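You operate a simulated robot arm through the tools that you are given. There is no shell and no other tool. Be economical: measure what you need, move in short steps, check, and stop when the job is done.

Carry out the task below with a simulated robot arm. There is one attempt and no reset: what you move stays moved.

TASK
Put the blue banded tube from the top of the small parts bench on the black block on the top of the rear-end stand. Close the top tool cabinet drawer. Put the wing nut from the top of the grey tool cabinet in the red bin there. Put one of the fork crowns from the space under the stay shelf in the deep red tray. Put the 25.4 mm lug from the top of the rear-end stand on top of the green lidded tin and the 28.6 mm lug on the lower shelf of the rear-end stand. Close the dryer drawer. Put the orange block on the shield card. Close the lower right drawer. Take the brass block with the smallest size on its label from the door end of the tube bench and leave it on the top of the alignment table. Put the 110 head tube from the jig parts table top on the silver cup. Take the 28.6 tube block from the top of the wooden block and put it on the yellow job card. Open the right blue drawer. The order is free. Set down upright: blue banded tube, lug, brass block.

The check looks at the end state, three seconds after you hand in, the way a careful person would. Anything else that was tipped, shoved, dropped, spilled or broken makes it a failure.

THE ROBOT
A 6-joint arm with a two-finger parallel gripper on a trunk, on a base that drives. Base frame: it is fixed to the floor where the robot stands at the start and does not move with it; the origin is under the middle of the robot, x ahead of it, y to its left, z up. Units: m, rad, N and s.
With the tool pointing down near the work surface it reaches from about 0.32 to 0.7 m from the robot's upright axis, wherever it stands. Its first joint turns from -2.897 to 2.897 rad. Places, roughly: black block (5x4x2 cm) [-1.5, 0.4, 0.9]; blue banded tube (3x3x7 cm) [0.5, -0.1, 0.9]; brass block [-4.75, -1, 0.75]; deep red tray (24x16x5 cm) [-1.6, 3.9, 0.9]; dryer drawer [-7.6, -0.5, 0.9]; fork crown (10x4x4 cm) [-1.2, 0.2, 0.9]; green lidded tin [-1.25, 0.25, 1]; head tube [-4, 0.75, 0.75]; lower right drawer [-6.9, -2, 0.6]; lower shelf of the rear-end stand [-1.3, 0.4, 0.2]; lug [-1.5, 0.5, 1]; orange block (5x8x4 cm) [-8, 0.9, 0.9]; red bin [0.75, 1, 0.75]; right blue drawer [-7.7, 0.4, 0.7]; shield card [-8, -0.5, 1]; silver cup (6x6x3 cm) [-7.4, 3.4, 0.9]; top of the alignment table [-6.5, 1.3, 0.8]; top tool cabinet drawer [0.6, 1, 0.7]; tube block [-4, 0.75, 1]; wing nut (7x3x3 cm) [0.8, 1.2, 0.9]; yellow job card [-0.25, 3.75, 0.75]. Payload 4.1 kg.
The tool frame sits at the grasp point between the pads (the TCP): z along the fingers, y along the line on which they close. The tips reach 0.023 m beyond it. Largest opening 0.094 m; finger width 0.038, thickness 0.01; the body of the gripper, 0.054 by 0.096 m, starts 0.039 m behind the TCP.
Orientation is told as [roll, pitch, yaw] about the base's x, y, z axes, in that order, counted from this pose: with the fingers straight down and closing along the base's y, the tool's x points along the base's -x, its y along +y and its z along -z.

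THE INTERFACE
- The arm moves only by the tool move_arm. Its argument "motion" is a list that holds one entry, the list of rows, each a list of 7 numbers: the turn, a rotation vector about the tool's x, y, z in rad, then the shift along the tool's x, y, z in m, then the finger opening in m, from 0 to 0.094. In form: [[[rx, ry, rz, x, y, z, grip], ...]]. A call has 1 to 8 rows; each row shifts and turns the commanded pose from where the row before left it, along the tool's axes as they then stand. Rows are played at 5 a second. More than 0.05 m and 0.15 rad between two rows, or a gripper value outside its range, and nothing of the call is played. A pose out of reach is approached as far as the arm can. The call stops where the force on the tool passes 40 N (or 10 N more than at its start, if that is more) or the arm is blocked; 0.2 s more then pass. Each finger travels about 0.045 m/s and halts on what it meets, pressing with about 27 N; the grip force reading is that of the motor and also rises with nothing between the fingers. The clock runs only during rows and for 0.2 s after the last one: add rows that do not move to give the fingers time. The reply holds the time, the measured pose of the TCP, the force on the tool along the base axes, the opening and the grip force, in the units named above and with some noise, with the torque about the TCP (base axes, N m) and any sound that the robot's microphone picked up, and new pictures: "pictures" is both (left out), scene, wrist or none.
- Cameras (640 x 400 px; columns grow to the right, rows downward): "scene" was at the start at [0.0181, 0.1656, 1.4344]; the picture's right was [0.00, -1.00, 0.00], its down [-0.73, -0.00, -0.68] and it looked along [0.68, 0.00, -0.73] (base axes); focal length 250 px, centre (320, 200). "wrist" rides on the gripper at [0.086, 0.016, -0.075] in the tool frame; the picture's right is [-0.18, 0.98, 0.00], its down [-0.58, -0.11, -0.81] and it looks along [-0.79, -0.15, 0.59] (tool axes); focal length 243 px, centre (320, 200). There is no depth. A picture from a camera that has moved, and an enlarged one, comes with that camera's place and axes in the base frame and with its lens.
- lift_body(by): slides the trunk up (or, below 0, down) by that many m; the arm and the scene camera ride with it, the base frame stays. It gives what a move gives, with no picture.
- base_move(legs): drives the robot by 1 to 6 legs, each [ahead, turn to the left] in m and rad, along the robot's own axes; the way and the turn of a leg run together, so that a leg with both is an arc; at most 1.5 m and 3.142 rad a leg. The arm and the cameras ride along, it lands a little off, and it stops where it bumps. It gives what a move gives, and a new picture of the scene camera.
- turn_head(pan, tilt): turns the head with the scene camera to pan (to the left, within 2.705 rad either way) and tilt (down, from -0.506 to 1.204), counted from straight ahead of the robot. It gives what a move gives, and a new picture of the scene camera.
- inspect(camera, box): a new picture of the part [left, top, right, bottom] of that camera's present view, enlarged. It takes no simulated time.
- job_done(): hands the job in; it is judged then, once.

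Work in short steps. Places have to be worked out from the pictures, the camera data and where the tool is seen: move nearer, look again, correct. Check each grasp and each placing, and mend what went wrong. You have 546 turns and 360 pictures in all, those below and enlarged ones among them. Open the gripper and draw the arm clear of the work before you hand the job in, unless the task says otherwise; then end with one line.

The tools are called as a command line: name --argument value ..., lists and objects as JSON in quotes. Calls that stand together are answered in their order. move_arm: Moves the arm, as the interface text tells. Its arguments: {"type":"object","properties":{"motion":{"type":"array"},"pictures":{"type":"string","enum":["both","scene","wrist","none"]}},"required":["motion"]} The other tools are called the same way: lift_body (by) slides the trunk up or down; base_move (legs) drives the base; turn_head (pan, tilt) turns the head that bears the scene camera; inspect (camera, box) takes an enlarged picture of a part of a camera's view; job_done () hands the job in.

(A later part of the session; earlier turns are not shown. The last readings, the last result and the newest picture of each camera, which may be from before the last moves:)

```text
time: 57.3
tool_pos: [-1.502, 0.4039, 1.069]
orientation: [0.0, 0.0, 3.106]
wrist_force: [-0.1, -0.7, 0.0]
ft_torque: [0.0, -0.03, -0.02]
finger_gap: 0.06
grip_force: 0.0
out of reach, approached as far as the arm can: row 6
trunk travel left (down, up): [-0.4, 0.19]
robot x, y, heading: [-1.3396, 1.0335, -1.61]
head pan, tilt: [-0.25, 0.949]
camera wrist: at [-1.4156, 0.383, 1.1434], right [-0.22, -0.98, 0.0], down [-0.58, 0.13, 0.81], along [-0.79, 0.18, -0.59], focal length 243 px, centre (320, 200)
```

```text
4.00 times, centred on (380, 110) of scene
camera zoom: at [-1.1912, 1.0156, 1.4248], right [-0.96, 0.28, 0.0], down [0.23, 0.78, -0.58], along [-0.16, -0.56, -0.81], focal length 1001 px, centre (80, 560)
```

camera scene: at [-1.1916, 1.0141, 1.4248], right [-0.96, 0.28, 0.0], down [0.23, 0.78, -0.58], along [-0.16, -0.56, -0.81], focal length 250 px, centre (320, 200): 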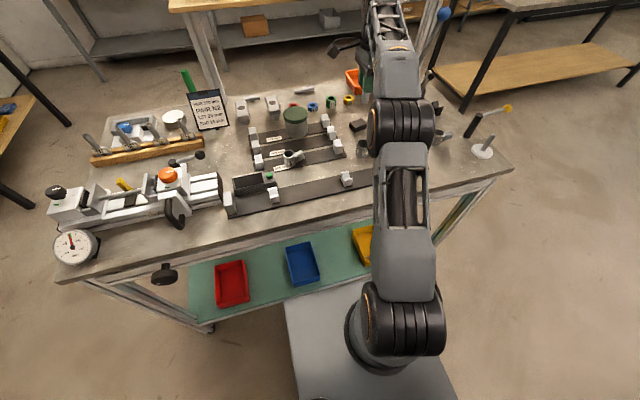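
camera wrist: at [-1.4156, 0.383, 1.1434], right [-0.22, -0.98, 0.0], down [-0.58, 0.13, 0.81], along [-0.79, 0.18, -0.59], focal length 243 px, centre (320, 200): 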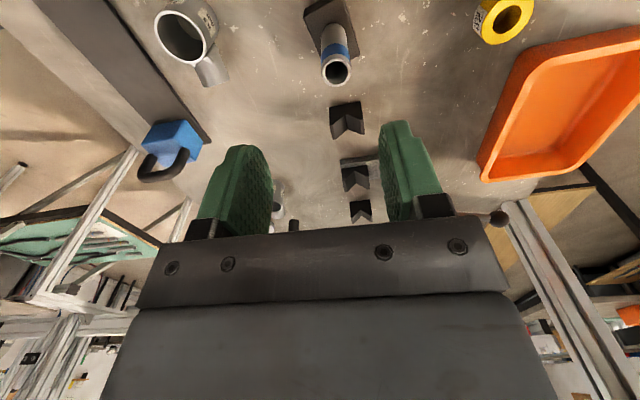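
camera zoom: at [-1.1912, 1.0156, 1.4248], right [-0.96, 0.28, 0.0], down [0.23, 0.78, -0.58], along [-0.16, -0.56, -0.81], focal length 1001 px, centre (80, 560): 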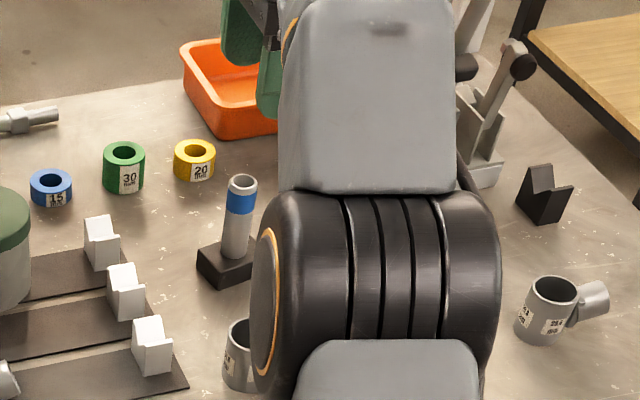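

The tube stands on the block. I'll pull the arm back toward the robot so I can read the lug labels.

move_arm --motion '[[[0, 0, 0, 0, -0.045, -0.02, 0.06], [0, 0, 0, 0, -0.045, -0.01, 0.06], [0, 0, 0, 0, -0.045, 0, 0.06], [0, 0, 0, 0, -0.045, 0, 0.06], [0, 0, 0, 0, -0.045, 0, 0.06], [0, 0, 0, -0.045, 0, 0, 0.06], [0, 0, 0, -0.045, 0, 0, 0.06], [0, 0, 0, -0.045, 0, 0, 0.06]]]' --pictures "none"

inspect --camera "scene" --box '[220, 60, 460, 210]'

```text
time: 59.1
tool_pos: [-1.626, 0.6322, 1.0972]
orientation: [0.001, 0.0, 3.109]
wrist_force: [-1.7, 0.4, 0.5]
ft_torque: [0.01, -0.01, 0.0]
finger_gap: 0.0601
grip_force: 0.1
trunk travel left (down, up): [-0.4, 0.19]
robot x, y, heading: [-1.3376, 1.032, -1.606]
head pan, tilt: [-0.25, 0.949]
```

```text
2.67 times, centred on (340, 135) of scene
camera zoom: at [-1.1916, 1.0149, 1.4248], right [-0.96, 0.28, 0.0], down [0.23, 0.78, -0.58], along [-0.16, -0.56, -0.81], focal length 667 px, centre (267, 373)
```

zoom: 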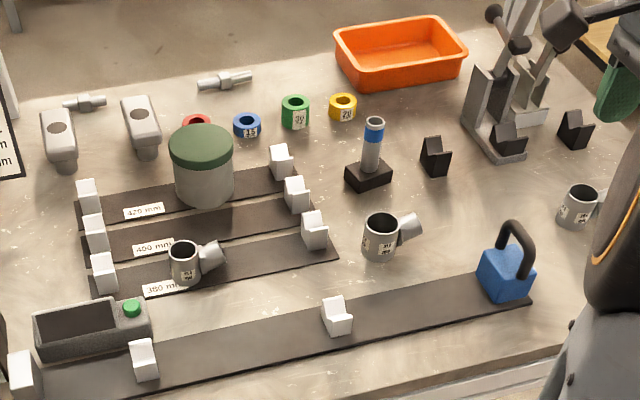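

inspect --camera "scene" --box '[270, 140, 310, 170]'

inspect --camera "scene" --box '[345, 130, 385, 160]'

inspect --camera "scene" --box '[420, 120, 460, 150]'

```text
13.33 times, centred on (290, 155) of scene
camera zoom: at [-1.1916, 1.0149, 1.4248], right [-0.96, 0.28, 0.0], down [0.23, 0.78, -0.58], along [-0.16, -0.56, -0.81], focal length 3337 px, centre (720, 800)
```

zoom: 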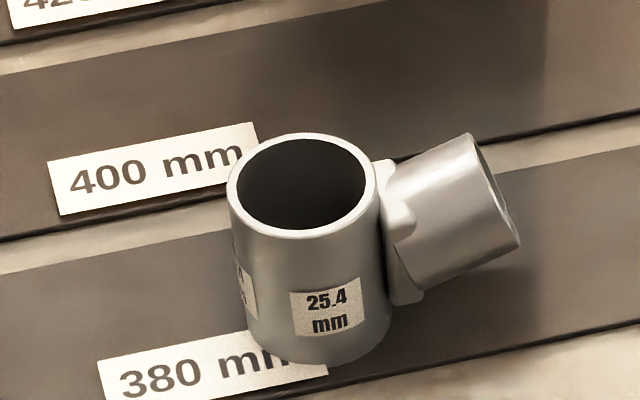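

```text
13.33 times, centred on (365, 145) of scene
camera zoom: at [-1.1916, 1.0149, 1.4248], right [-0.96, 0.28, 0.0], down [0.23, 0.78, -0.58], along [-0.16, -0.56, -0.81], focal length 3337 px, centre (-280, 933)
```

zoom: 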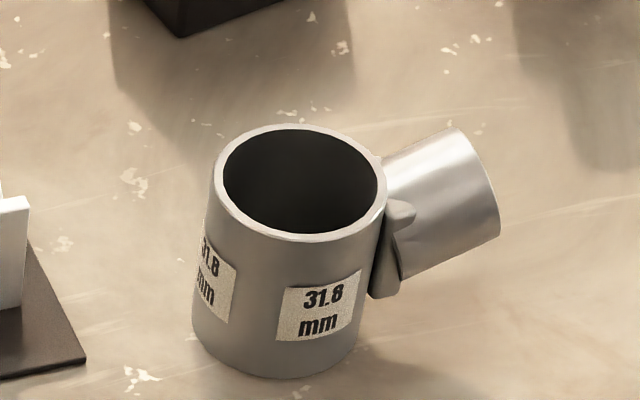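

```text
13.33 times, centred on (440, 135) of scene
camera zoom: at [-1.1916, 1.0149, 1.4248], right [-0.96, 0.28, 0.0], down [0.23, 0.78, -0.58], along [-0.16, -0.56, -0.81], focal length 3337 px, centre (-1280, 1067)
```

zoom: 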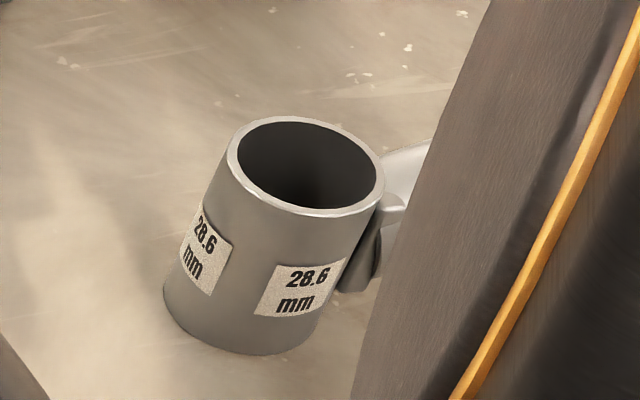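

The left lug is 25.4, the middle 31.8 and the right 28.6. I'll start with the 28.6 lug at about (-1.72, 0.52); its branch points toward -x, so closing along y works.

move_arm --motion '[[[0, 0, 0, -0.031, 0.039, 0, 0.07], [0, 0, 0, -0.03, 0.039, 0, 0.07], [0, 0, 0, -0.03, 0.039, 0, 0.07], [0, 0, 0, 0, 0, 0.045, 0.07], [0, 0, 0, 0, 0, 0.045, 0.07]]]' --pictures "both"

```text
time: 60.3
tool_pos: [-1.7154, 0.527, 1.0026]
orientation: [-0.002, -0.001, 3.106]
wrist_force: [0.5, 0.0, 1.3]
ft_torque: [0.03, 0.02, 0.03]
finger_gap: 0.07
grip_force: 0.1
out of reach, approached as far as the arm can: row 3
trunk travel left (down, up): [-0.4, 0.19]
robot x, y, heading: [-1.3387, 1.0329, -1.609]
head pan, tilt: [-0.25, 0.949]
camera scene: at [-1.1912, 1.0152, 1.4248], right [-0.96, 0.28, 0.0], down [0.23, 0.78, -0.58], along [-0.16, -0.56, -0.81], focal length 250 px, centre (320, 200)
camera wrist: at [-1.6293, 0.5065, 1.0774], right [-0.22, -0.98, 0.0], down [-0.58, 0.13, 0.81], along [-0.79, 0.17, -0.59], focal length 243 px, centre (320, 200)
```

scene: 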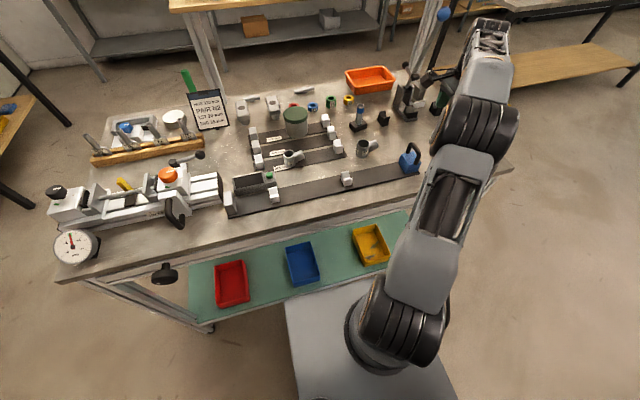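
wrist: 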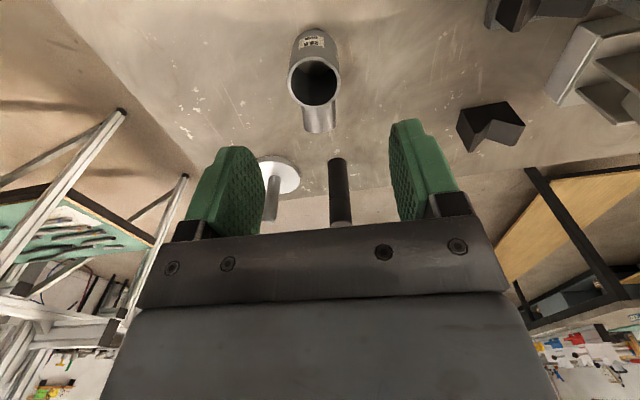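

The lug top works out to about (-1.705, 0.527, 0.927). I'll nudge +x and lower.

move_arm --motion '[[[0, 0, 0, 0.01, 0, 0.02, 0.07], [0, 0, 0, 0, 0, 0.035, 0.07]]]' --pictures "wrist"

```text
time: 60.9
tool_pos: [-1.7055, 0.5261, 0.948]
orientation: [0.001, 0.0, 3.109]
wrist_force: [-1.1, -0.1, -0.1]
ft_torque: [-0.01, 0.0, -0.01]
finger_gap: 0.0701
grip_force: 0.1
trunk travel left (down, up): [-0.4, 0.19]
robot x, y, heading: [-1.3386, 1.0316, -1.605]
head pan, tilt: [-0.25, 0.949]
camera wrist: at [-1.6181, 0.5051, 1.0222], right [-0.22, -0.98, 0.0], down [-0.58, 0.13, 0.81], along [-0.79, 0.18, -0.59], focal length 243 px, centre (320, 200)
```

wrist: 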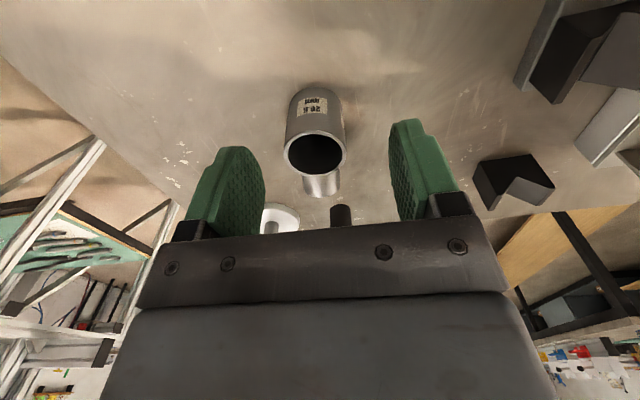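

It is well centred. I'll lower 33 mm and close gently.

move_arm --motion '[[[0, 0, 0, 0, 0, 0.033, 0.07], [0, 0, 0, 0, 0, 0.0, 0.07], [0, 0, 0, 0, 0, 0, 0.04], [0, 0, 0, 0, 0, 0, 0.02], [0, 0, 0, 0, 0, 0, 0.02], [0, 0, 0, 0, 0, 0, 0.02]]]' --pictures "wrist"

```text
time: 62.3
tool_pos: [-1.7048, 0.5275, 0.9148]
orientation: [0.001, -0.001, 3.105]
wrist_force: [0.3, -0.4, 0.2]
ft_torque: [0.01, 0.02, -0.02]
finger_gap: 0.0367
grip_force: 27.1
trunk travel left (down, up): [-0.4, 0.19]
robot x, y, heading: [-1.3353, 1.0307, -1.607]
head pan, tilt: [-0.25, 0.949]
camera wrist: at [-1.6192, 0.5069, 0.9905], right [-0.22, -0.98, 0.0], down [-0.58, 0.13, 0.81], along [-0.79, 0.18, -0.59], focal length 243 px, centre (320, 200)
```

wrist: 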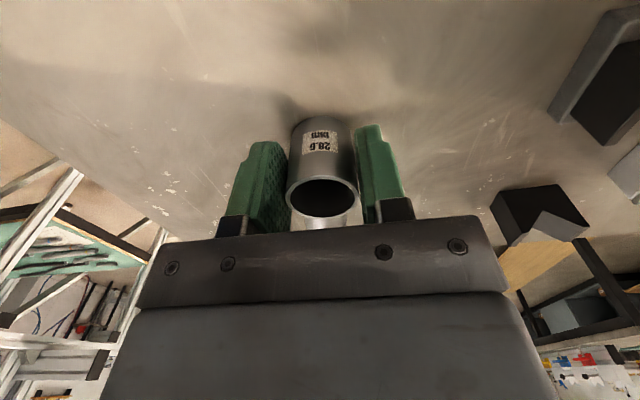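

The 28.6 lug is gripped. I'll lift it and retract before backing off.

move_arm --motion '[[[0, 0, 0, 0, 0, -0.03, 0.02], [0, 0, 0, 0, 0, -0.045, 0.02], [0, 0, 0, 0, -0.03, -0.035, 0.02], [0, 0, 0, 0, -0.04, -0.02, 0.02], [0, 0, 0, 0.03, -0.03, 0, 0.02], [0, 0, 0, 0.045, 0, 0, 0.02], [0, 0, 0, 0.045, 0, 0, 0.02], [0, 0, 0, 0.045, 0, 0, 0.02]]]' --pictures "wrist"

base_move --legs '[[-0.22, 0]]'

```text
time: 64.1
tool_pos: [-1.5333, 0.6222, 1.0489]
orientation: [0.0, -0.001, 3.106]
wrist_force: [-0.2, -0.1, -0.4]
ft_torque: [0.02, -0.02, -0.01]
finger_gap: 0.0365
grip_force: 27.0
trunk travel left (down, up): [-0.4, 0.19]
robot x, y, heading: [-1.3413, 1.0335, -1.605]
head pan, tilt: [-0.25, 0.949]
camera wrist: at [-1.4472, 0.6013, 1.1231], right [-0.22, -0.98, 0.0], down [-0.58, 0.13, 0.81], along [-0.79, 0.18, -0.59], focal length 243 px, centre (320, 200)
```

wrist: 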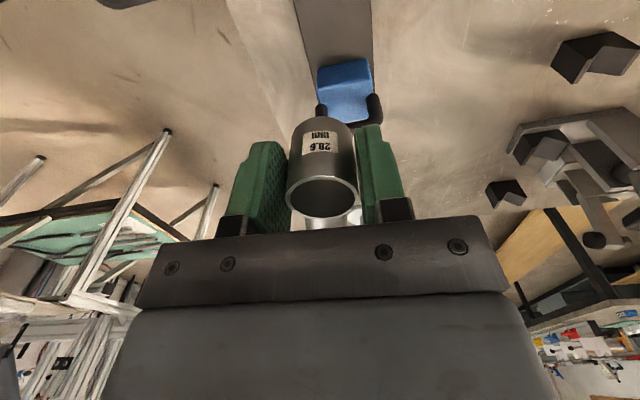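

```text
time: 65.8
tool_pos: [-1.5261, 0.8457, 1.0492]
orientation: [-0.002, 0.001, 3.109]
wrist_force: [1.2, 0.2, -0.6]
ft_torque: [-0.01, 0.01, 0.0]
finger_gap: 0.0366
grip_force: 27.1
trunk travel left (down, up): [-0.4, 0.19]
robot x, y, heading: [-1.3344, 1.2542, -1.607]
head pan, tilt: [-0.25, 0.949]
camera scene: at [-1.1839, 1.2392, 1.4248], right [-0.96, 0.28, 0.0], down [0.23, 0.78, -0.58], along [-0.16, -0.56, -0.81], focal length 250 px, centre (320, 200)
```

scene: 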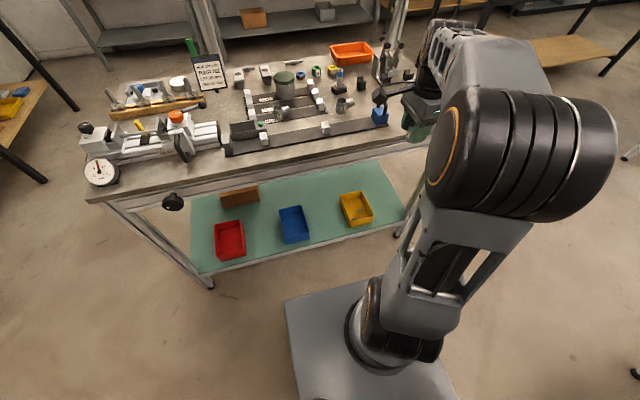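

Clear of the table. I'll slide the trunk down fully and look under the top.

lift_body --by -0.4

turn_head --pan -0.15 --tilt 0.75

```text
time: 69.7
tool_pos: [-1.525, 0.8464, 0.6491]
orientation: [-0.001, 0.0, 3.109]
wrist_force: [-0.2, 1.1, -0.5]
ft_torque: [-0.01, -0.01, 0.03]
finger_gap: 0.0364
grip_force: 26.9
trunk travel left (down, up): [0.0, 0.59]
robot x, y, heading: [-1.3319, 1.2582, -1.604]
head pan, tilt: [-0.25, 0.949]
```

```text
time: 70.4
tool_pos: [-1.5252, 0.845, 0.6494]
orientation: [-0.001, 0.0, 3.109]
wrist_force: [0.2, -0.2, -0.8]
ft_torque: [0.03, -0.03, -0.02]
finger_gap: 0.0364
grip_force: 27.3
trunk travel left (down, up): [0.0, 0.59]
robot x, y, heading: [-1.3322, 1.2533, -1.605]
head pan, tilt: [-0.15, 0.75]
camera scene: at [-1.1787, 1.2275, 1.0403], right [-0.98, 0.18, 0.0], down [0.12, 0.67, -0.73], along [-0.13, -0.72, -0.68], focal length 250 px, centre (320, 200)
```

scene: 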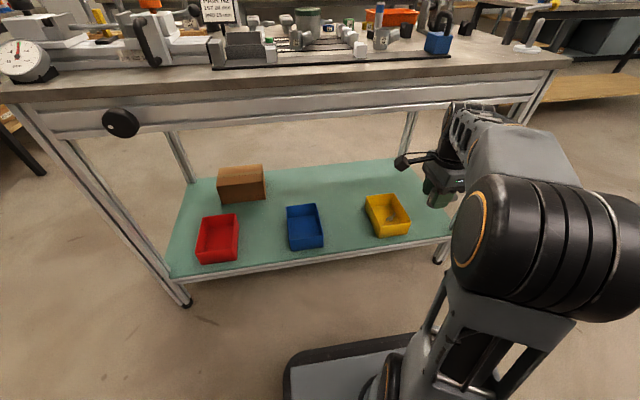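

The gap between the blue and yellow bins is at about x -1.31 to -1.54, with the shelf edge at y≈0.64. I'll lower the tool below the table rail, then move in.

move_arm --motion '[[[0, 0, 0, 0.02, 0, 0.04, 0.02], [0, 0, 0, 0.02, 0, 0.04, 0.02], [0, 0, 0, 0.02, 0, 0.04, 0.02], [0, 0, 0, 0.02, 0, 0.04, 0.02], [0, 0, 0, 0.02, 0, 0.04, 0.02]]]' --pictures "scene"

base_move --legs '[[0.08, 0]]'

```text
time: 71.6
tool_pos: [-1.4269, 0.8408, 0.4472]
orientation: [0.001, -0.001, 3.11]
wrist_force: [0.3, 0.0, -0.7]
ft_torque: [-0.03, -0.04, -0.01]
finger_gap: 0.0367
grip_force: 27.2
trunk travel left (down, up): [0.0, 0.59]
robot x, y, heading: [-1.3277, 1.2556, -1.604]
head pan, tilt: [-0.15, 0.75]
camera scene: at [-1.1787, 1.2277, 1.0404], right [-0.98, 0.18, 0.0], down [0.12, 0.67, -0.73], along [-0.13, -0.72, -0.68], focal length 250 px, centre (320, 200)
```

scene: 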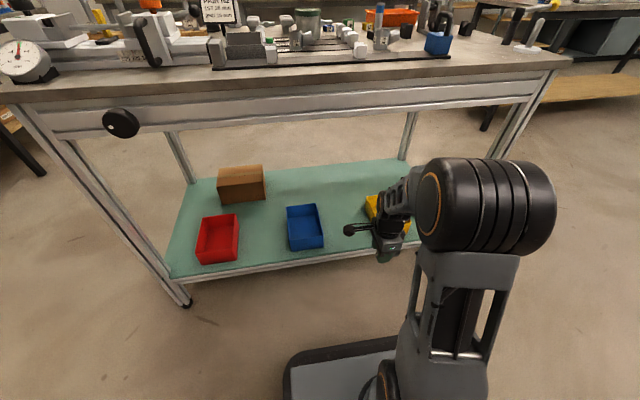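

```text
time: 72.7
tool_pos: [-1.4291, 0.7606, 0.4485]
orientation: [0.001, -0.001, 3.11]
wrist_force: [-0.7, 0.4, -0.7]
ft_torque: [-0.06, -0.02, -0.01]
finger_gap: 0.0366
grip_force: 26.9
trunk travel left (down, up): [0.0, 0.59]
robot x, y, heading: [-1.3327, 1.173, -1.605]
head pan, tilt: [-0.15, 0.75]
camera scene: at [-1.1813, 1.146, 1.0403], right [-0.98, 0.18, 0.0], down [0.12, 0.67, -0.73], along [-0.13, -0.72, -0.68], focal length 250 px, centre (320, 200)
```

scene: 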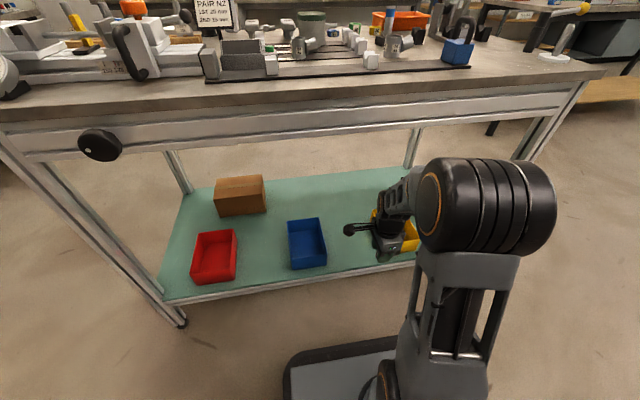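

The elbow stays behind the table edge. I'll move forward and down into the gap.

move_arm --motion '[[[0, 0, 0, 0.005, 0.03, 0.03, 0.02], [0, 0, 0, 0.005, 0.03, 0.03, 0.02], [0, 0, 0, 0.005, 0.03, 0.03, 0.02], [0, 0, 0, 0.005, 0.03, 0.02, 0.02], [0, 0, 0, 0, 0.03, 0.02, 0.02], [0, 0, 0, 0, 0.03, 0.01, 0.02]]]' --pictures "both"

```text
time: 74.0
tool_pos: [-1.4128, 0.5796, 0.3076]
orientation: [0.0, 0.0, 3.11]
wrist_force: [1.3, -0.5, -0.1]
ft_torque: [-0.01, -0.03, 0.02]
finger_gap: 0.0365
grip_force: 27.3
trunk travel left (down, up): [0.0, 0.59]
robot x, y, heading: [-1.3332, 1.174, -1.603]
head pan, tilt: [-0.15, 0.75]
camera scene: at [-1.1813, 1.1461, 1.0404], right [-0.98, 0.18, 0.0], down [0.12, 0.67, -0.73], along [-0.13, -0.72, -0.68], focal length 250 px, centre (320, 200)
camera wrist: at [-1.3264, 0.5599, 0.382], right [-0.22, -0.98, 0.0], down [-0.58, 0.13, 0.81], along [-0.79, 0.17, -0.59], focal length 243 px, centre (320, 200)
```

scene: 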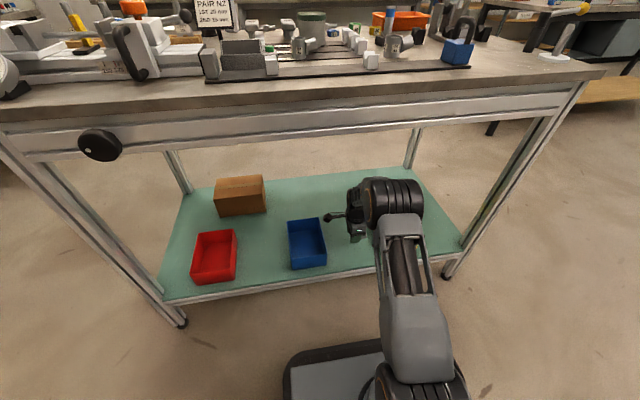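
wrist: 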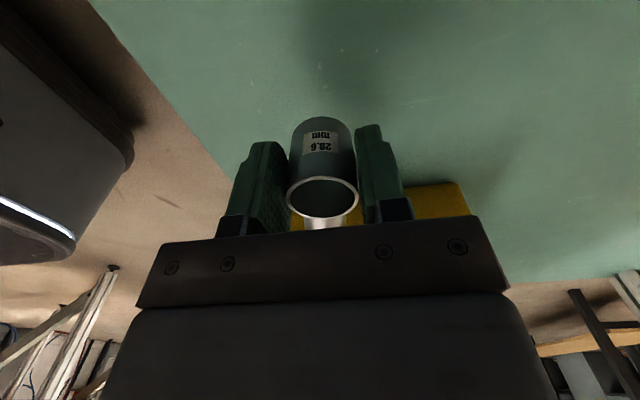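

The lug is over a clear patch of shelf. I'll lower until contact.

move_arm --motion '[[[0, 0, 0, 0, 0, 0.025, 0.02], [0, 0, 0, 0, 0, 0.015, 0.02], [0, 0, 0, 0, 0, 0.008, 0.02], [0, 0, 0, 0, 0, 0, 0.02]]]' --pictures "both"

```text
time: 75.0
tool_pos: [-1.4144, 0.5795, 0.2605]
orientation: [0.007, 0.0, 3.108]
wrist_force: [-4.4, -4.9, 19.4]
ft_torque: [0.13, 0.17, 0.09]
finger_gap: 0.0361
grip_force: 27.0
trunk travel left (down, up): [0.0, 0.59]
robot x, y, heading: [-1.3319, 1.1738, -1.607]
head pan, tilt: [-0.15, 0.75]
camera scene: at [-1.1812, 1.1471, 1.0405], right [-0.98, 0.18, 0.0], down [0.12, 0.67, -0.73], along [-0.13, -0.72, -0.68], focal length 250 px, centre (320, 200)
camera wrist: at [-1.3282, 0.5594, 0.3357], right [-0.22, -0.98, 0.01], down [-0.58, 0.13, 0.81], along [-0.79, 0.17, -0.59], focal length 243 px, centre (320, 200)
```

scene: 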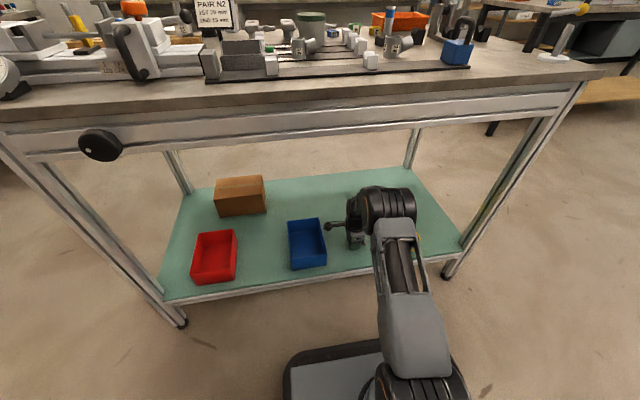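
wrist: 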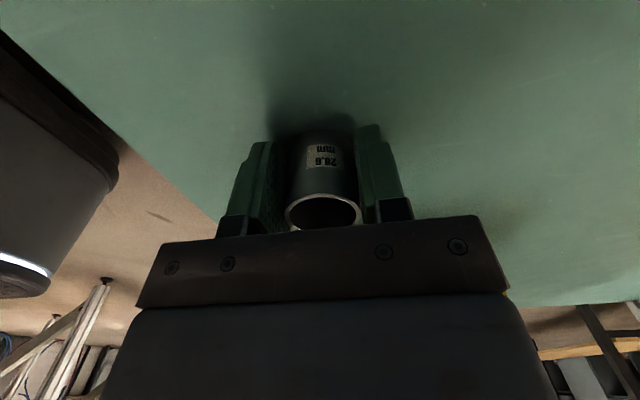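

Contact is made. I'll ease off 2 mm, open and rise.

move_arm --motion '[[[0, 0, 0, 0, 0, -0.002, 0.02], [0, 0, 0, 0, 0, 0, 0.04], [0, 0, 0, 0, 0, 0, 0.06], [0, 0, 0, 0, 0, 0, 0.07], [0, 0, 0, 0, 0, -0.03, 0.07], [0, 0, 0, 0, 0, -0.045, 0.07]]]' --pictures "both"

```text
time: 76.5
tool_pos: [-1.4152, 0.5816, 0.336]
orientation: [-0.001, -0.001, 3.109]
wrist_force: [0.7, -1.2, -0.1]
ft_torque: [-0.01, -0.02, 0.03]
finger_gap: 0.0702
grip_force: 0.2
trunk travel left (down, up): [0.0, 0.59]
robot x, y, heading: [-1.3328, 1.1699, -1.605]
head pan, tilt: [-0.15, 0.75]
camera scene: at [-1.1813, 1.1458, 1.0402], right [-0.98, 0.18, 0.0], down [0.12, 0.67, -0.73], along [-0.13, -0.72, -0.68], focal length 250 px, centre (320, 200)
camera wrist: at [-1.3284, 0.5613, 0.4112], right [-0.22, -0.98, 0.0], down [-0.58, 0.13, 0.81], along [-0.79, 0.17, -0.59], focal length 243 px, centre (320, 200)
```

scene: 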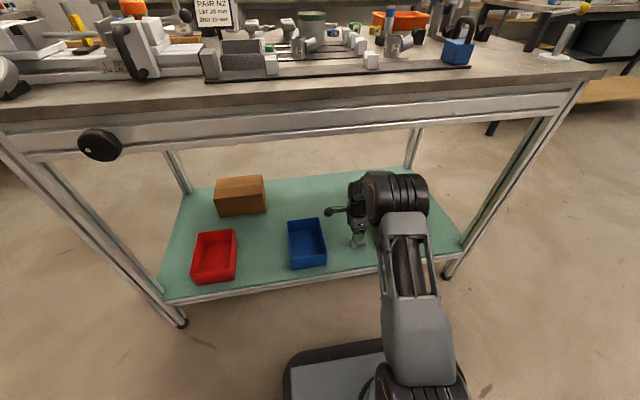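
wrist: 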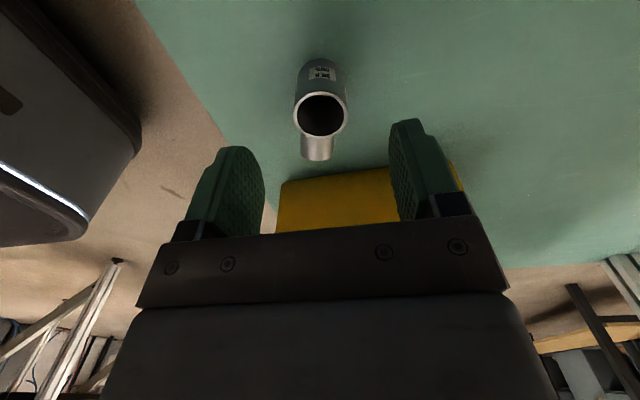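

The 28.6 lug stands on the shelf. I'll withdraw the arm, back off and raise the trunk.

move_arm --motion '[[[0, 0, 0, 0, -0.03, -0.02, 0.07], [0, 0, 0, 0, -0.03, -0.02, 0.07], [0, 0, 0, 0, -0.03, -0.02, 0.07], [0, 0, 0, 0, -0.03, -0.03, 0.07], [0, 0, 0, 0, -0.03, -0.03, 0.07], [0, 0, 0, 0, -0.03, -0.02, 0.07]]]' --pictures "none"

base_move --legs '[[-0.14, 0]]'

lift_body --by 0.48

inspect --camera "scene" --box '[0, 0, 640, 400]'

```text
time: 77.8
tool_pos: [-1.4074, 0.7629, 0.4769]
orientation: [-0.001, 0.0, 3.11]
wrist_force: [0.5, 0.5, 0.0]
ft_torque: [0.03, 0.03, -0.02]
finger_gap: 0.0701
grip_force: 0.0
trunk travel left (down, up): [0.0, 0.59]
robot x, y, heading: [-1.3327, 1.1758, -1.605]
head pan, tilt: [-0.15, 0.75]
```

```text
time: 79.2
tool_pos: [-1.4034, 0.9045, 0.476]
orientation: [0.0, -0.001, 3.107]
wrist_force: [-0.4, 0.7, -0.8]
ft_torque: [0.05, -0.01, -0.01]
finger_gap: 0.0701
grip_force: 0.1
trunk travel left (down, up): [0.0, 0.59]
robot x, y, heading: [-1.3237, 1.3133, -1.605]
head pan, tilt: [-0.15, 0.75]
camera scene: at [-1.1766, 1.2876, 1.0403], right [-0.98, 0.18, 0.0], down [0.13, 0.67, -0.73], along [-0.13, -0.72, -0.68], focal length 250 px, centre (320, 200)
```

scene: 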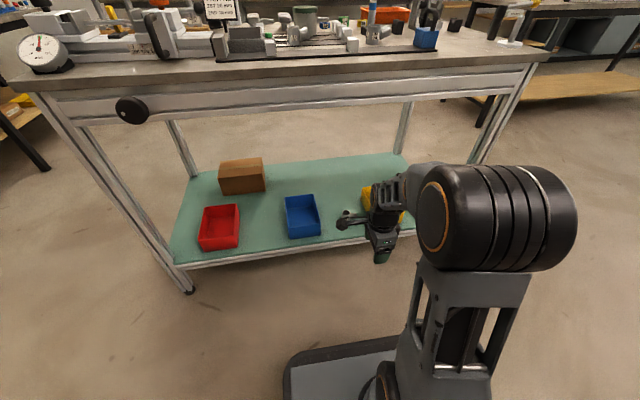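

```text
refused: 0.48 is not a number from -0.4 to 0.4
```

```text
1.00 times, centred on (320, 200) of scene
camera zoom: at [-1.1766, 1.2876, 1.0403], right [-0.98, 0.18, 0.0], down [0.13, 0.67, -0.73], along [-0.13, -0.72, -0.68], focal length 250 px, centre (320, 200)
```

zoom: 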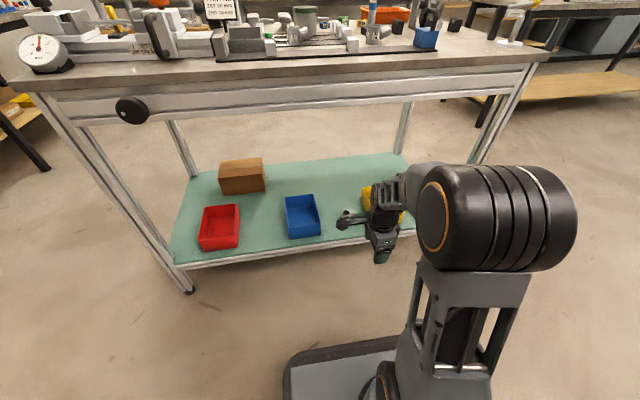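

I'll raise in two steps.

lift_body --by 0.4

lift_body --by 0.1

move_arm --motion '[[[0, 0, 0, 0.02, 0, -0.045, 0.07], [0, 0, 0, 0.02, 0, -0.045, 0.07], [0, 0, 0, 0.02, 0, -0.03, 0.07], [0, 0, 0, 0.02, 0, -0.03, 0.07]]]' --pictures "none"

base_move --legs '[[0.29, 0]]'

turn_head --pan -0.1 --tilt 0.9

```text
time: 83.0
tool_pos: [-1.4049, 0.9042, 0.8752]
orientation: [0.0, 0.001, 3.108]
wrist_force: [0.6, 0.7, -0.1]
ft_torque: [-0.03, 0.0, -0.02]
finger_gap: 0.0702
grip_force: 0.0
trunk travel left (down, up): [-0.4, 0.19]
robot x, y, heading: [-1.3306, 1.3165, -1.604]
head pan, tilt: [-0.15, 0.75]
```

```text
time: 84.3
tool_pos: [-1.4047, 0.9053, 0.9761]
orientation: [0.0, 0.0, 3.106]
wrist_force: [0.5, 0.8, -0.1]
ft_torque: [0.03, 0.03, 0.0]
finger_gap: 0.07
grip_force: 0.1
trunk travel left (down, up): [-0.5, 0.09]
robot x, y, heading: [-1.3303, 1.3151, -1.602]
head pan, tilt: [-0.15, 0.75]
```

```text
time: 85.3
tool_pos: [-1.3234, 0.9001, 1.1268]
orientation: [-0.001, 0.001, 3.108]
wrist_force: [0.4, -0.6, -0.2]
ft_torque: [0.01, 0.02, 0.01]
finger_gap: 0.07
grip_force: 0.0
trunk travel left (down, up): [-0.5, 0.09]
robot x, y, heading: [-1.3277, 1.3151, -1.608]
head pan, tilt: [-0.15, 0.75]
```

```text
time: 87.3
tool_pos: [-1.3345, 0.6113, 1.1265]
orientation: [-0.001, 0.002, 3.109]
wrist_force: [0.9, -0.8, -0.1]
ft_torque: [-0.02, -0.02, 0.01]
finger_gap: 0.0701
grip_force: 0.0
trunk travel left (down, up): [-0.5, 0.09]
robot x, y, heading: [-1.3385, 1.0254, -1.61]
head pan, tilt: [-0.15, 0.75]
camera scene: at [-1.1865, 0.9988, 1.5403], right [-0.98, 0.18, 0.0], down [0.12, 0.67, -0.73], along [-0.13, -0.72, -0.68], focal length 250 px, centre (320, 200)
```

scene: 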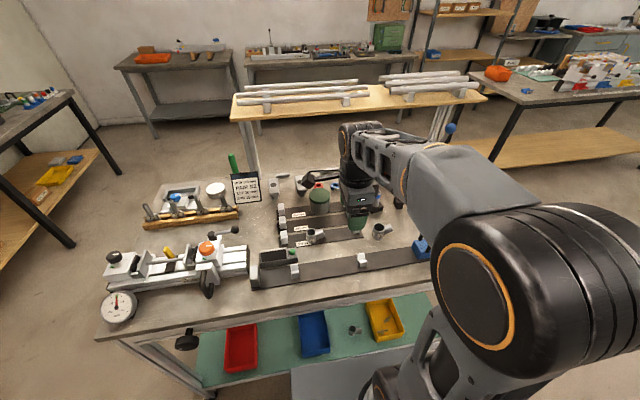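

```text
time: 88.0
tool_pos: [-1.3335, 0.6121, 1.1264]
orientation: [0.0, 0.002, 3.106]
wrist_force: [0.1, -0.3, 0.8]
ft_torque: [0.02, 0.01, -0.02]
finger_gap: 0.07
grip_force: 0.0
trunk travel left (down, up): [-0.5, 0.09]
robot x, y, heading: [-1.3375, 1.025, -1.601]
head pan, tilt: [-0.099, 0.901]
camera scene: at [-1.1814, 1.0058, 1.5285], right [-0.99, 0.13, 0.0], down [0.1, 0.78, -0.62], along [-0.08, -0.62, -0.78], focal length 250 px, centre (320, 200)
```

scene: 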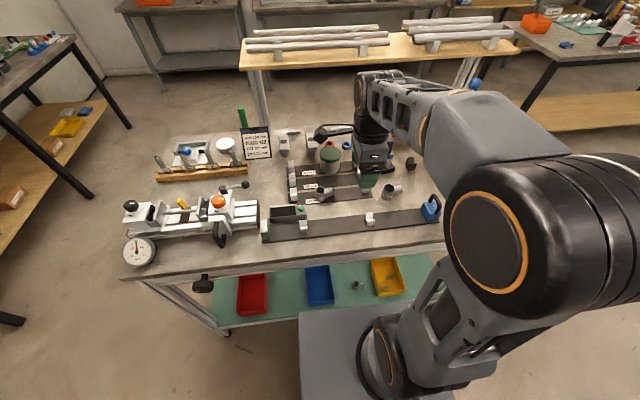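

I'll move over the 25.4 lug at roughly (-1.25, 0.475) and look.

move_arm --motion '[[[0, 0, 0, 0.025, 0.035, 0.02, 0.07], [0, 0, 0, 0.025, 0.035, 0.02, 0.07], [0, 0, 0, 0.025, 0.035, 0.02, 0.07], [0, 0, 0, 0.011, 0.029, 0.03, 0.07], [0, 0, 0, 0, 0, 0.025, 0.07]]]' --pictures "wrist"

inspect --camera "scene" --box '[260, 110, 420, 210]'

```text
time: 89.2
tool_pos: [-1.25, 0.4751, 1.0105]
orientation: [0.001, 0.0, 3.109]
wrist_force: [-0.2, -0.3, -0.4]
ft_torque: [0.03, -0.01, 0.01]
finger_gap: 0.0701
grip_force: 0.0
trunk travel left (down, up): [-0.5, 0.09]
robot x, y, heading: [-1.3383, 1.026, -1.601]
head pan, tilt: [-0.099, 0.901]
camera wrist: at [-1.1639, 0.4548, 1.0843], right [-0.22, -0.98, 0.0], down [-0.58, 0.13, 0.81], along [-0.79, 0.18, -0.59], focal length 243 px, centre (320, 200)
```

wrist: 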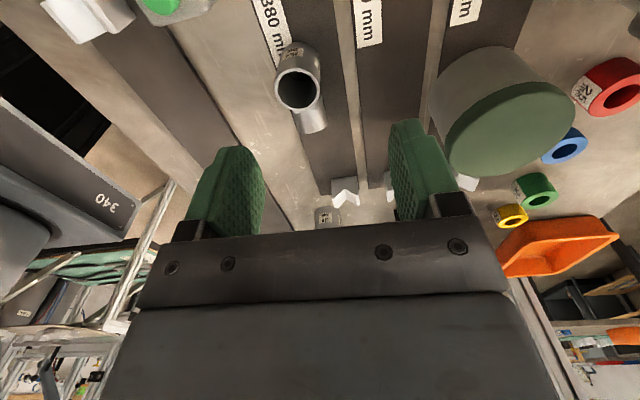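

```text
4.00 times, centred on (340, 160) of scene
camera zoom: at [-1.1813, 1.0055, 1.5284], right [-0.99, 0.13, 0.0], down [0.1, 0.78, -0.62], along [-0.08, -0.62, -0.78], focal length 1001 px, centre (240, 360)
```

zoom: 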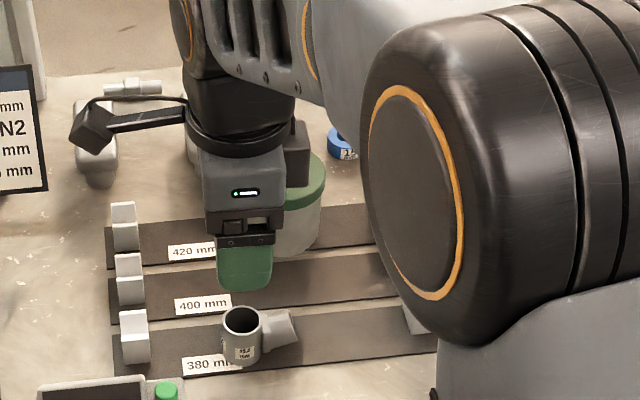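

The lug top is at about (-1.247, 0.489, 0.928). I'll adjust and descend to grasp height.

move_arm --motion '[[[0, 0, 0, 0.003, -0.014, 0.02, 0.07], [0, 0, 0, 0, 0, 0.04, 0.07]]]' --pictures "wrist"

```text
time: 89.8
tool_pos: [-1.247, 0.4906, 0.9483]
orientation: [0.001, 0.0, 3.107]
wrist_force: [0.2, -0.2, -0.8]
ft_torque: [-0.01, -0.02, -0.01]
finger_gap: 0.0701
grip_force: 0.2
trunk travel left (down, up): [-0.5, 0.09]
robot x, y, heading: [-1.3351, 1.0283, -1.606]
head pan, tilt: [-0.099, 0.901]
camera wrist: at [-1.1611, 0.4686, 1.0233], right [-0.22, -0.98, 0.0], down [-0.58, 0.13, 0.81], along [-0.79, 0.17, -0.59], focal length 243 px, centre (320, 200)
```

wrist: 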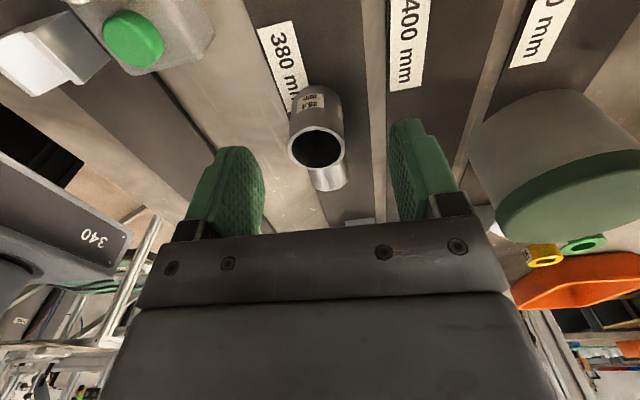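

Centred. I'll lower and close.

move_arm --motion '[[[0, 0, 0, 0, 0, 0.03, 0.07], [0, 0, 0, 0, 0.0, 0.0, 0.07], [0, 0, 0, 0, 0, 0, 0.04], [0, 0, 0, 0, 0, 0, 0.02], [0, 0, 0, 0, 0, 0, 0.02], [0, 0, 0, 0, 0, 0, 0.02]]]' --pictures "wrist"

```text
time: 91.2
tool_pos: [-1.2499, 0.4907, 0.9191]
orientation: [-0.001, 0.001, 3.108]
wrist_force: [-0.2, 0.2, 0.5]
ft_torque: [0.01, 0.01, -0.02]
finger_gap: 0.0335
grip_force: 27.7
trunk travel left (down, up): [-0.5, 0.09]
robot x, y, heading: [-1.3373, 1.0267, -1.605]
head pan, tilt: [-0.099, 0.901]
camera wrist: at [-1.1632, 0.4688, 0.9941], right [-0.22, -0.98, 0.0], down [-0.58, 0.13, 0.81], along [-0.79, 0.17, -0.59], focal length 243 px, centre (320, 200)
```

wrist: 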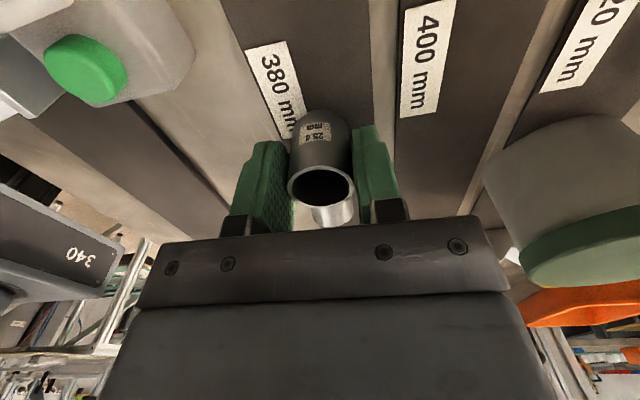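

Gripped at 33.5 mm. I'll lift and move above the tin.

move_arm --motion '[[[0, 0, 0, 0, 0, -0.04, 0.02], [0, 0, 0, 0, 0.0, -0.045, 0.02], [0, 0, 0, 0, 0, -0.045, 0.02], [0, 0, 0, -0.015, 0.035, 0, 0.02], [0, 0, 0, -0.015, 0.035, 0, 0.02], [0, 0, 0, -0.013, 0.035, 0, 0.02], [0, 0, 0, 0, 0.026, 0, 0.02], [0, 0, 0, 0, 0, 0, 0.02]]]' --pictures "both"

```text
time: 93.0
tool_pos: [-1.2945, 0.3593, 1.0511]
orientation: [-0.003, 0.0, 3.109]
wrist_force: [0.1, 0.2, -0.7]
ft_torque: [0.01, 0.0, -0.01]
finger_gap: 0.0332
grip_force: 27.4
trunk travel left (down, up): [-0.5, 0.09]
robot x, y, heading: [-1.3405, 1.0249, -1.604]
head pan, tilt: [-0.099, 0.901]
camera scene: at [-1.1813, 1.0056, 1.5284], right [-0.99, 0.13, 0.0], down [0.1, 0.78, -0.62], along [-0.08, -0.62, -0.78], focal length 250 px, centre (320, 200)
camera wrist: at [-1.2079, 0.3385, 1.1251], right [-0.22, -0.98, 0.0], down [-0.58, 0.13, 0.81], along [-0.79, 0.18, -0.59], focal length 243 px, centre (320, 200)
```

scene: 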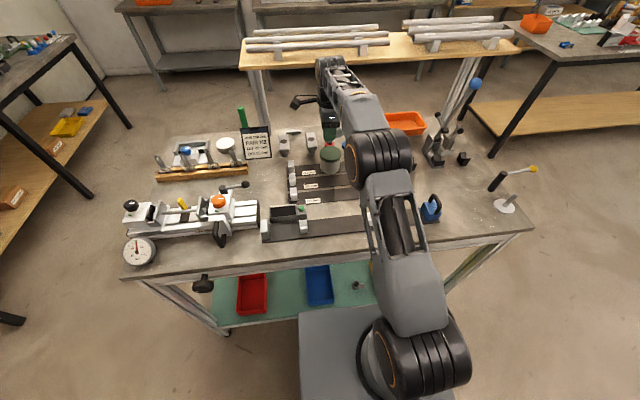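
wrist: 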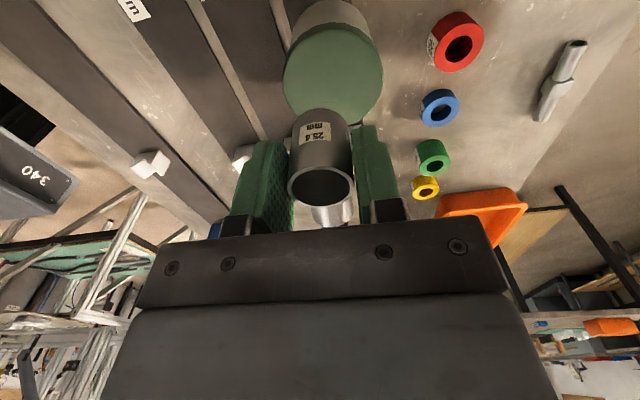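

The lid centre reads (-1.289, 0.349). I'll correct and lower partway.

move_arm --motion '[[[0, 0, 0, 0.006, 0.01, 0.02, 0.02], [0, 0, 0, 0, 0.0, 0.015, 0.02], [0, 0, 0, 0, 0.0, 0.0, 0.02]]]' --pictures "wrist"

inspect --camera "scene" --box '[290, 110, 370, 160]'

```text
time: 93.8
tool_pos: [-1.2895, 0.3488, 1.0164]
orientation: [0.0, 0.0, 3.107]
wrist_force: [0.4, -0.6, 0.1]
ft_torque: [0.0, 0.03, -0.01]
finger_gap: 0.0332
grip_force: 27.4
trunk travel left (down, up): [-0.5, 0.09]
robot x, y, heading: [-1.3403, 1.0253, -1.605]
head pan, tilt: [-0.099, 0.901]
camera wrist: at [-1.2026, 0.3279, 1.0907], right [-0.22, -0.98, 0.0], down [-0.58, 0.13, 0.81], along [-0.79, 0.17, -0.59], focal length 243 px, centre (320, 200)
```

wrist: 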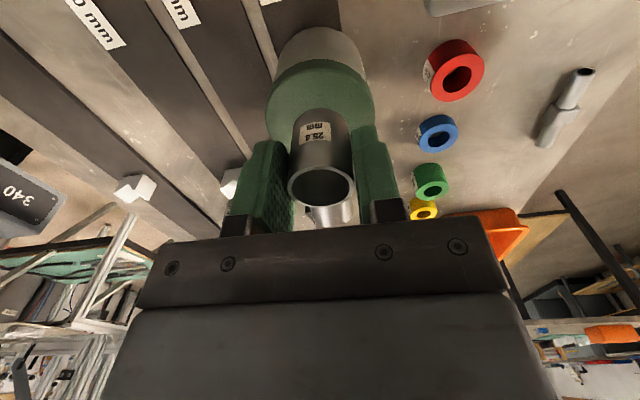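

```text
8.00 times, centred on (330, 135) of scene
camera zoom: at [-1.1814, 1.0059, 1.5284], right [-0.99, 0.13, 0.0], down [0.1, 0.78, -0.62], along [-0.08, -0.62, -0.78], focal length 2002 px, centre (240, 720)
```

zoom: 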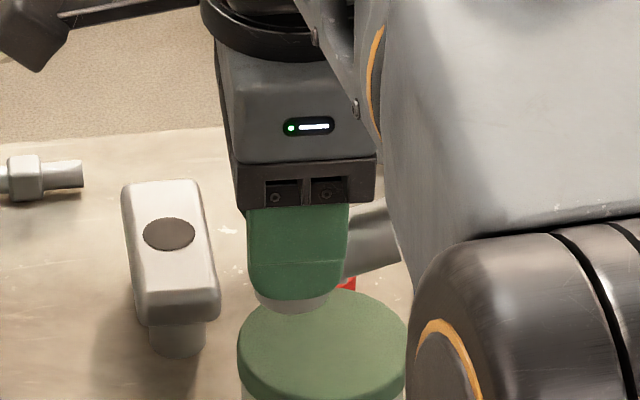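

The scene view says the lug should go about 1 cm toward -x relative to the lid, while the wrist view says it is near centre. I'll shift 8 mm and lower to just above the lid.

move_arm --motion '[[[0, 0, 0, -0.008, -0.002, 0.01, 0.02], [0, 0, 0, 0, 0.0, 0.005, 0.02], [0, 0, 0, 0, 0.0, 0.0, 0.02]]]' --pictures "wrist"

inspect --camera "scene" --box '[290, 120, 370, 170]'

```text
time: 94.6
tool_pos: [-1.2978, 0.3514, 1.0014]
orientation: [0.0, 0.001, 3.109]
wrist_force: [-0.5, 0.4, -0.4]
ft_torque: [0.0, -0.01, 0.01]
finger_gap: 0.0335
grip_force: 26.7
trunk travel left (down, up): [-0.5, 0.09]
robot x, y, heading: [-1.3369, 1.0265, -1.605]
head pan, tilt: [-0.099, 0.901]
camera wrist: at [-1.2117, 0.3301, 1.0757], right [-0.22, -0.98, 0.0], down [-0.58, 0.13, 0.81], along [-0.79, 0.17, -0.59], focal length 243 px, centre (320, 200)
```

wrist: 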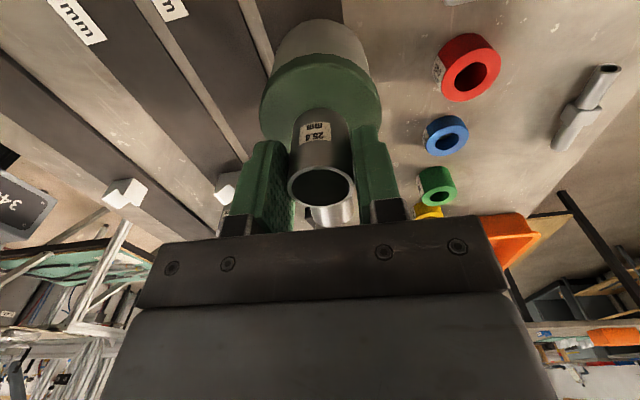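

```text
8.00 times, centred on (330, 145) of scene
camera zoom: at [-1.1813, 1.0057, 1.5284], right [-0.99, 0.13, 0.0], down [0.1, 0.78, -0.62], along [-0.08, -0.62, -0.78], focal length 2002 px, centre (240, 640)
```

zoom: 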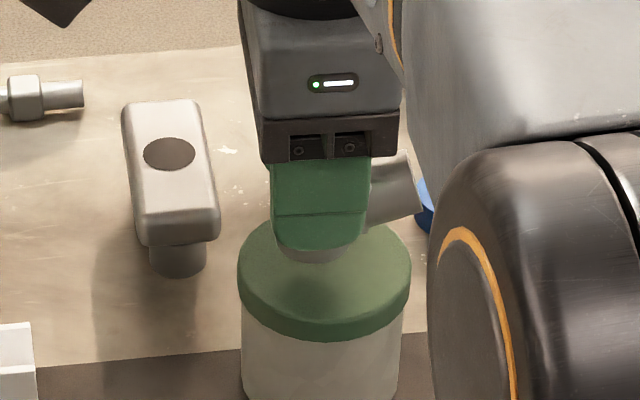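

The lug is now centred over the lid in both views. I'll lower to contact.

move_arm --motion '[[[0, 0, 0, -0.002, 0, 0.003, 0.02], [0, 0, 0, 0, 0.0, 0.003, 0.02], [0, 0, 0, 0, 0.0, 0.0, 0.02]]]' --pictures "none"

```text
time: 95.4
tool_pos: [-1.2998, 0.3515, 0.9954]
orientation: [-0.001, 0.0, 3.109]
wrist_force: [0.1, -0.1, -0.6]
ft_torque: [0.01, 0.01, -0.01]
finger_gap: 0.0333
grip_force: 27.1
trunk travel left (down, up): [-0.5, 0.09]
robot x, y, heading: [-1.3384, 1.0263, -1.605]
head pan, tilt: [-0.099, 0.901]
```

move_arm --motion '[[[0, 0, 0, 0, 0, 0.003, 0.02], [0, 0, 0, 0, 0.0, 0.002, 0.02], [0, 0, 0, 0, 0.0, 0.0, 0.02]]]' --pictures "none"

```text
time: 96.2
tool_pos: [-1.3003, 0.3502, 0.9908]
orientation: [0.0, 0.0, 3.109]
wrist_force: [-0.4, 0.3, 0.0]
ft_torque: [0.01, -0.03, 0.02]
finger_gap: 0.0333
grip_force: 27.3
trunk travel left (down, up): [-0.5, 0.09]
robot x, y, heading: [-1.3371, 1.0241, -1.599]
head pan, tilt: [-0.099, 0.901]
```

move_arm --motion '[[[0, 0, 0, 0, 0, 0.002, 0.02], [0, 0, 0, 0, 0.0, 0.002, 0.02], [0, 0, 0, 0, 0.0, 0.0, 0.02]]]' --pictures "none"

inspect --camera "scene" --box '[290, 120, 370, 170]'

```text
time: 97.0
tool_pos: [-1.2998, 0.3508, 0.9882]
orientation: [0.003, 0.0, 3.111]
wrist_force: [0.2, -3.3, 13.9]
ft_torque: [0.02, 0.16, 0.02]
finger_gap: 0.0334
grip_force: 27.1
trunk travel left (down, up): [-0.5, 0.09]
robot x, y, heading: [-1.3392, 1.0267, -1.606]
head pan, tilt: [-0.099, 0.901]
```

```text
8.00 times, centred on (330, 145) of scene
camera zoom: at [-1.1814, 1.0065, 1.5286], right [-0.99, 0.13, 0.0], down [0.1, 0.78, -0.62], along [-0.08, -0.62, -0.78], focal length 2002 px, centre (240, 640)
```

zoom: 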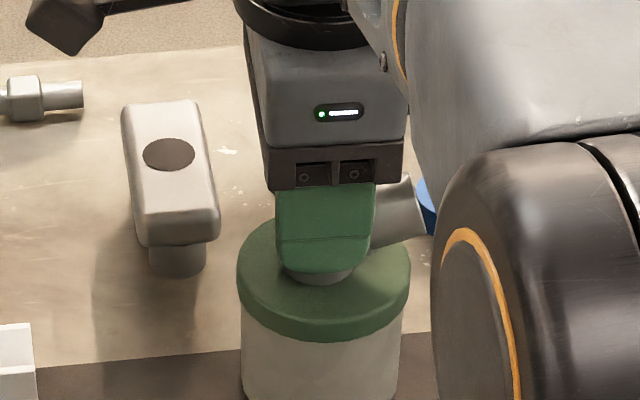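

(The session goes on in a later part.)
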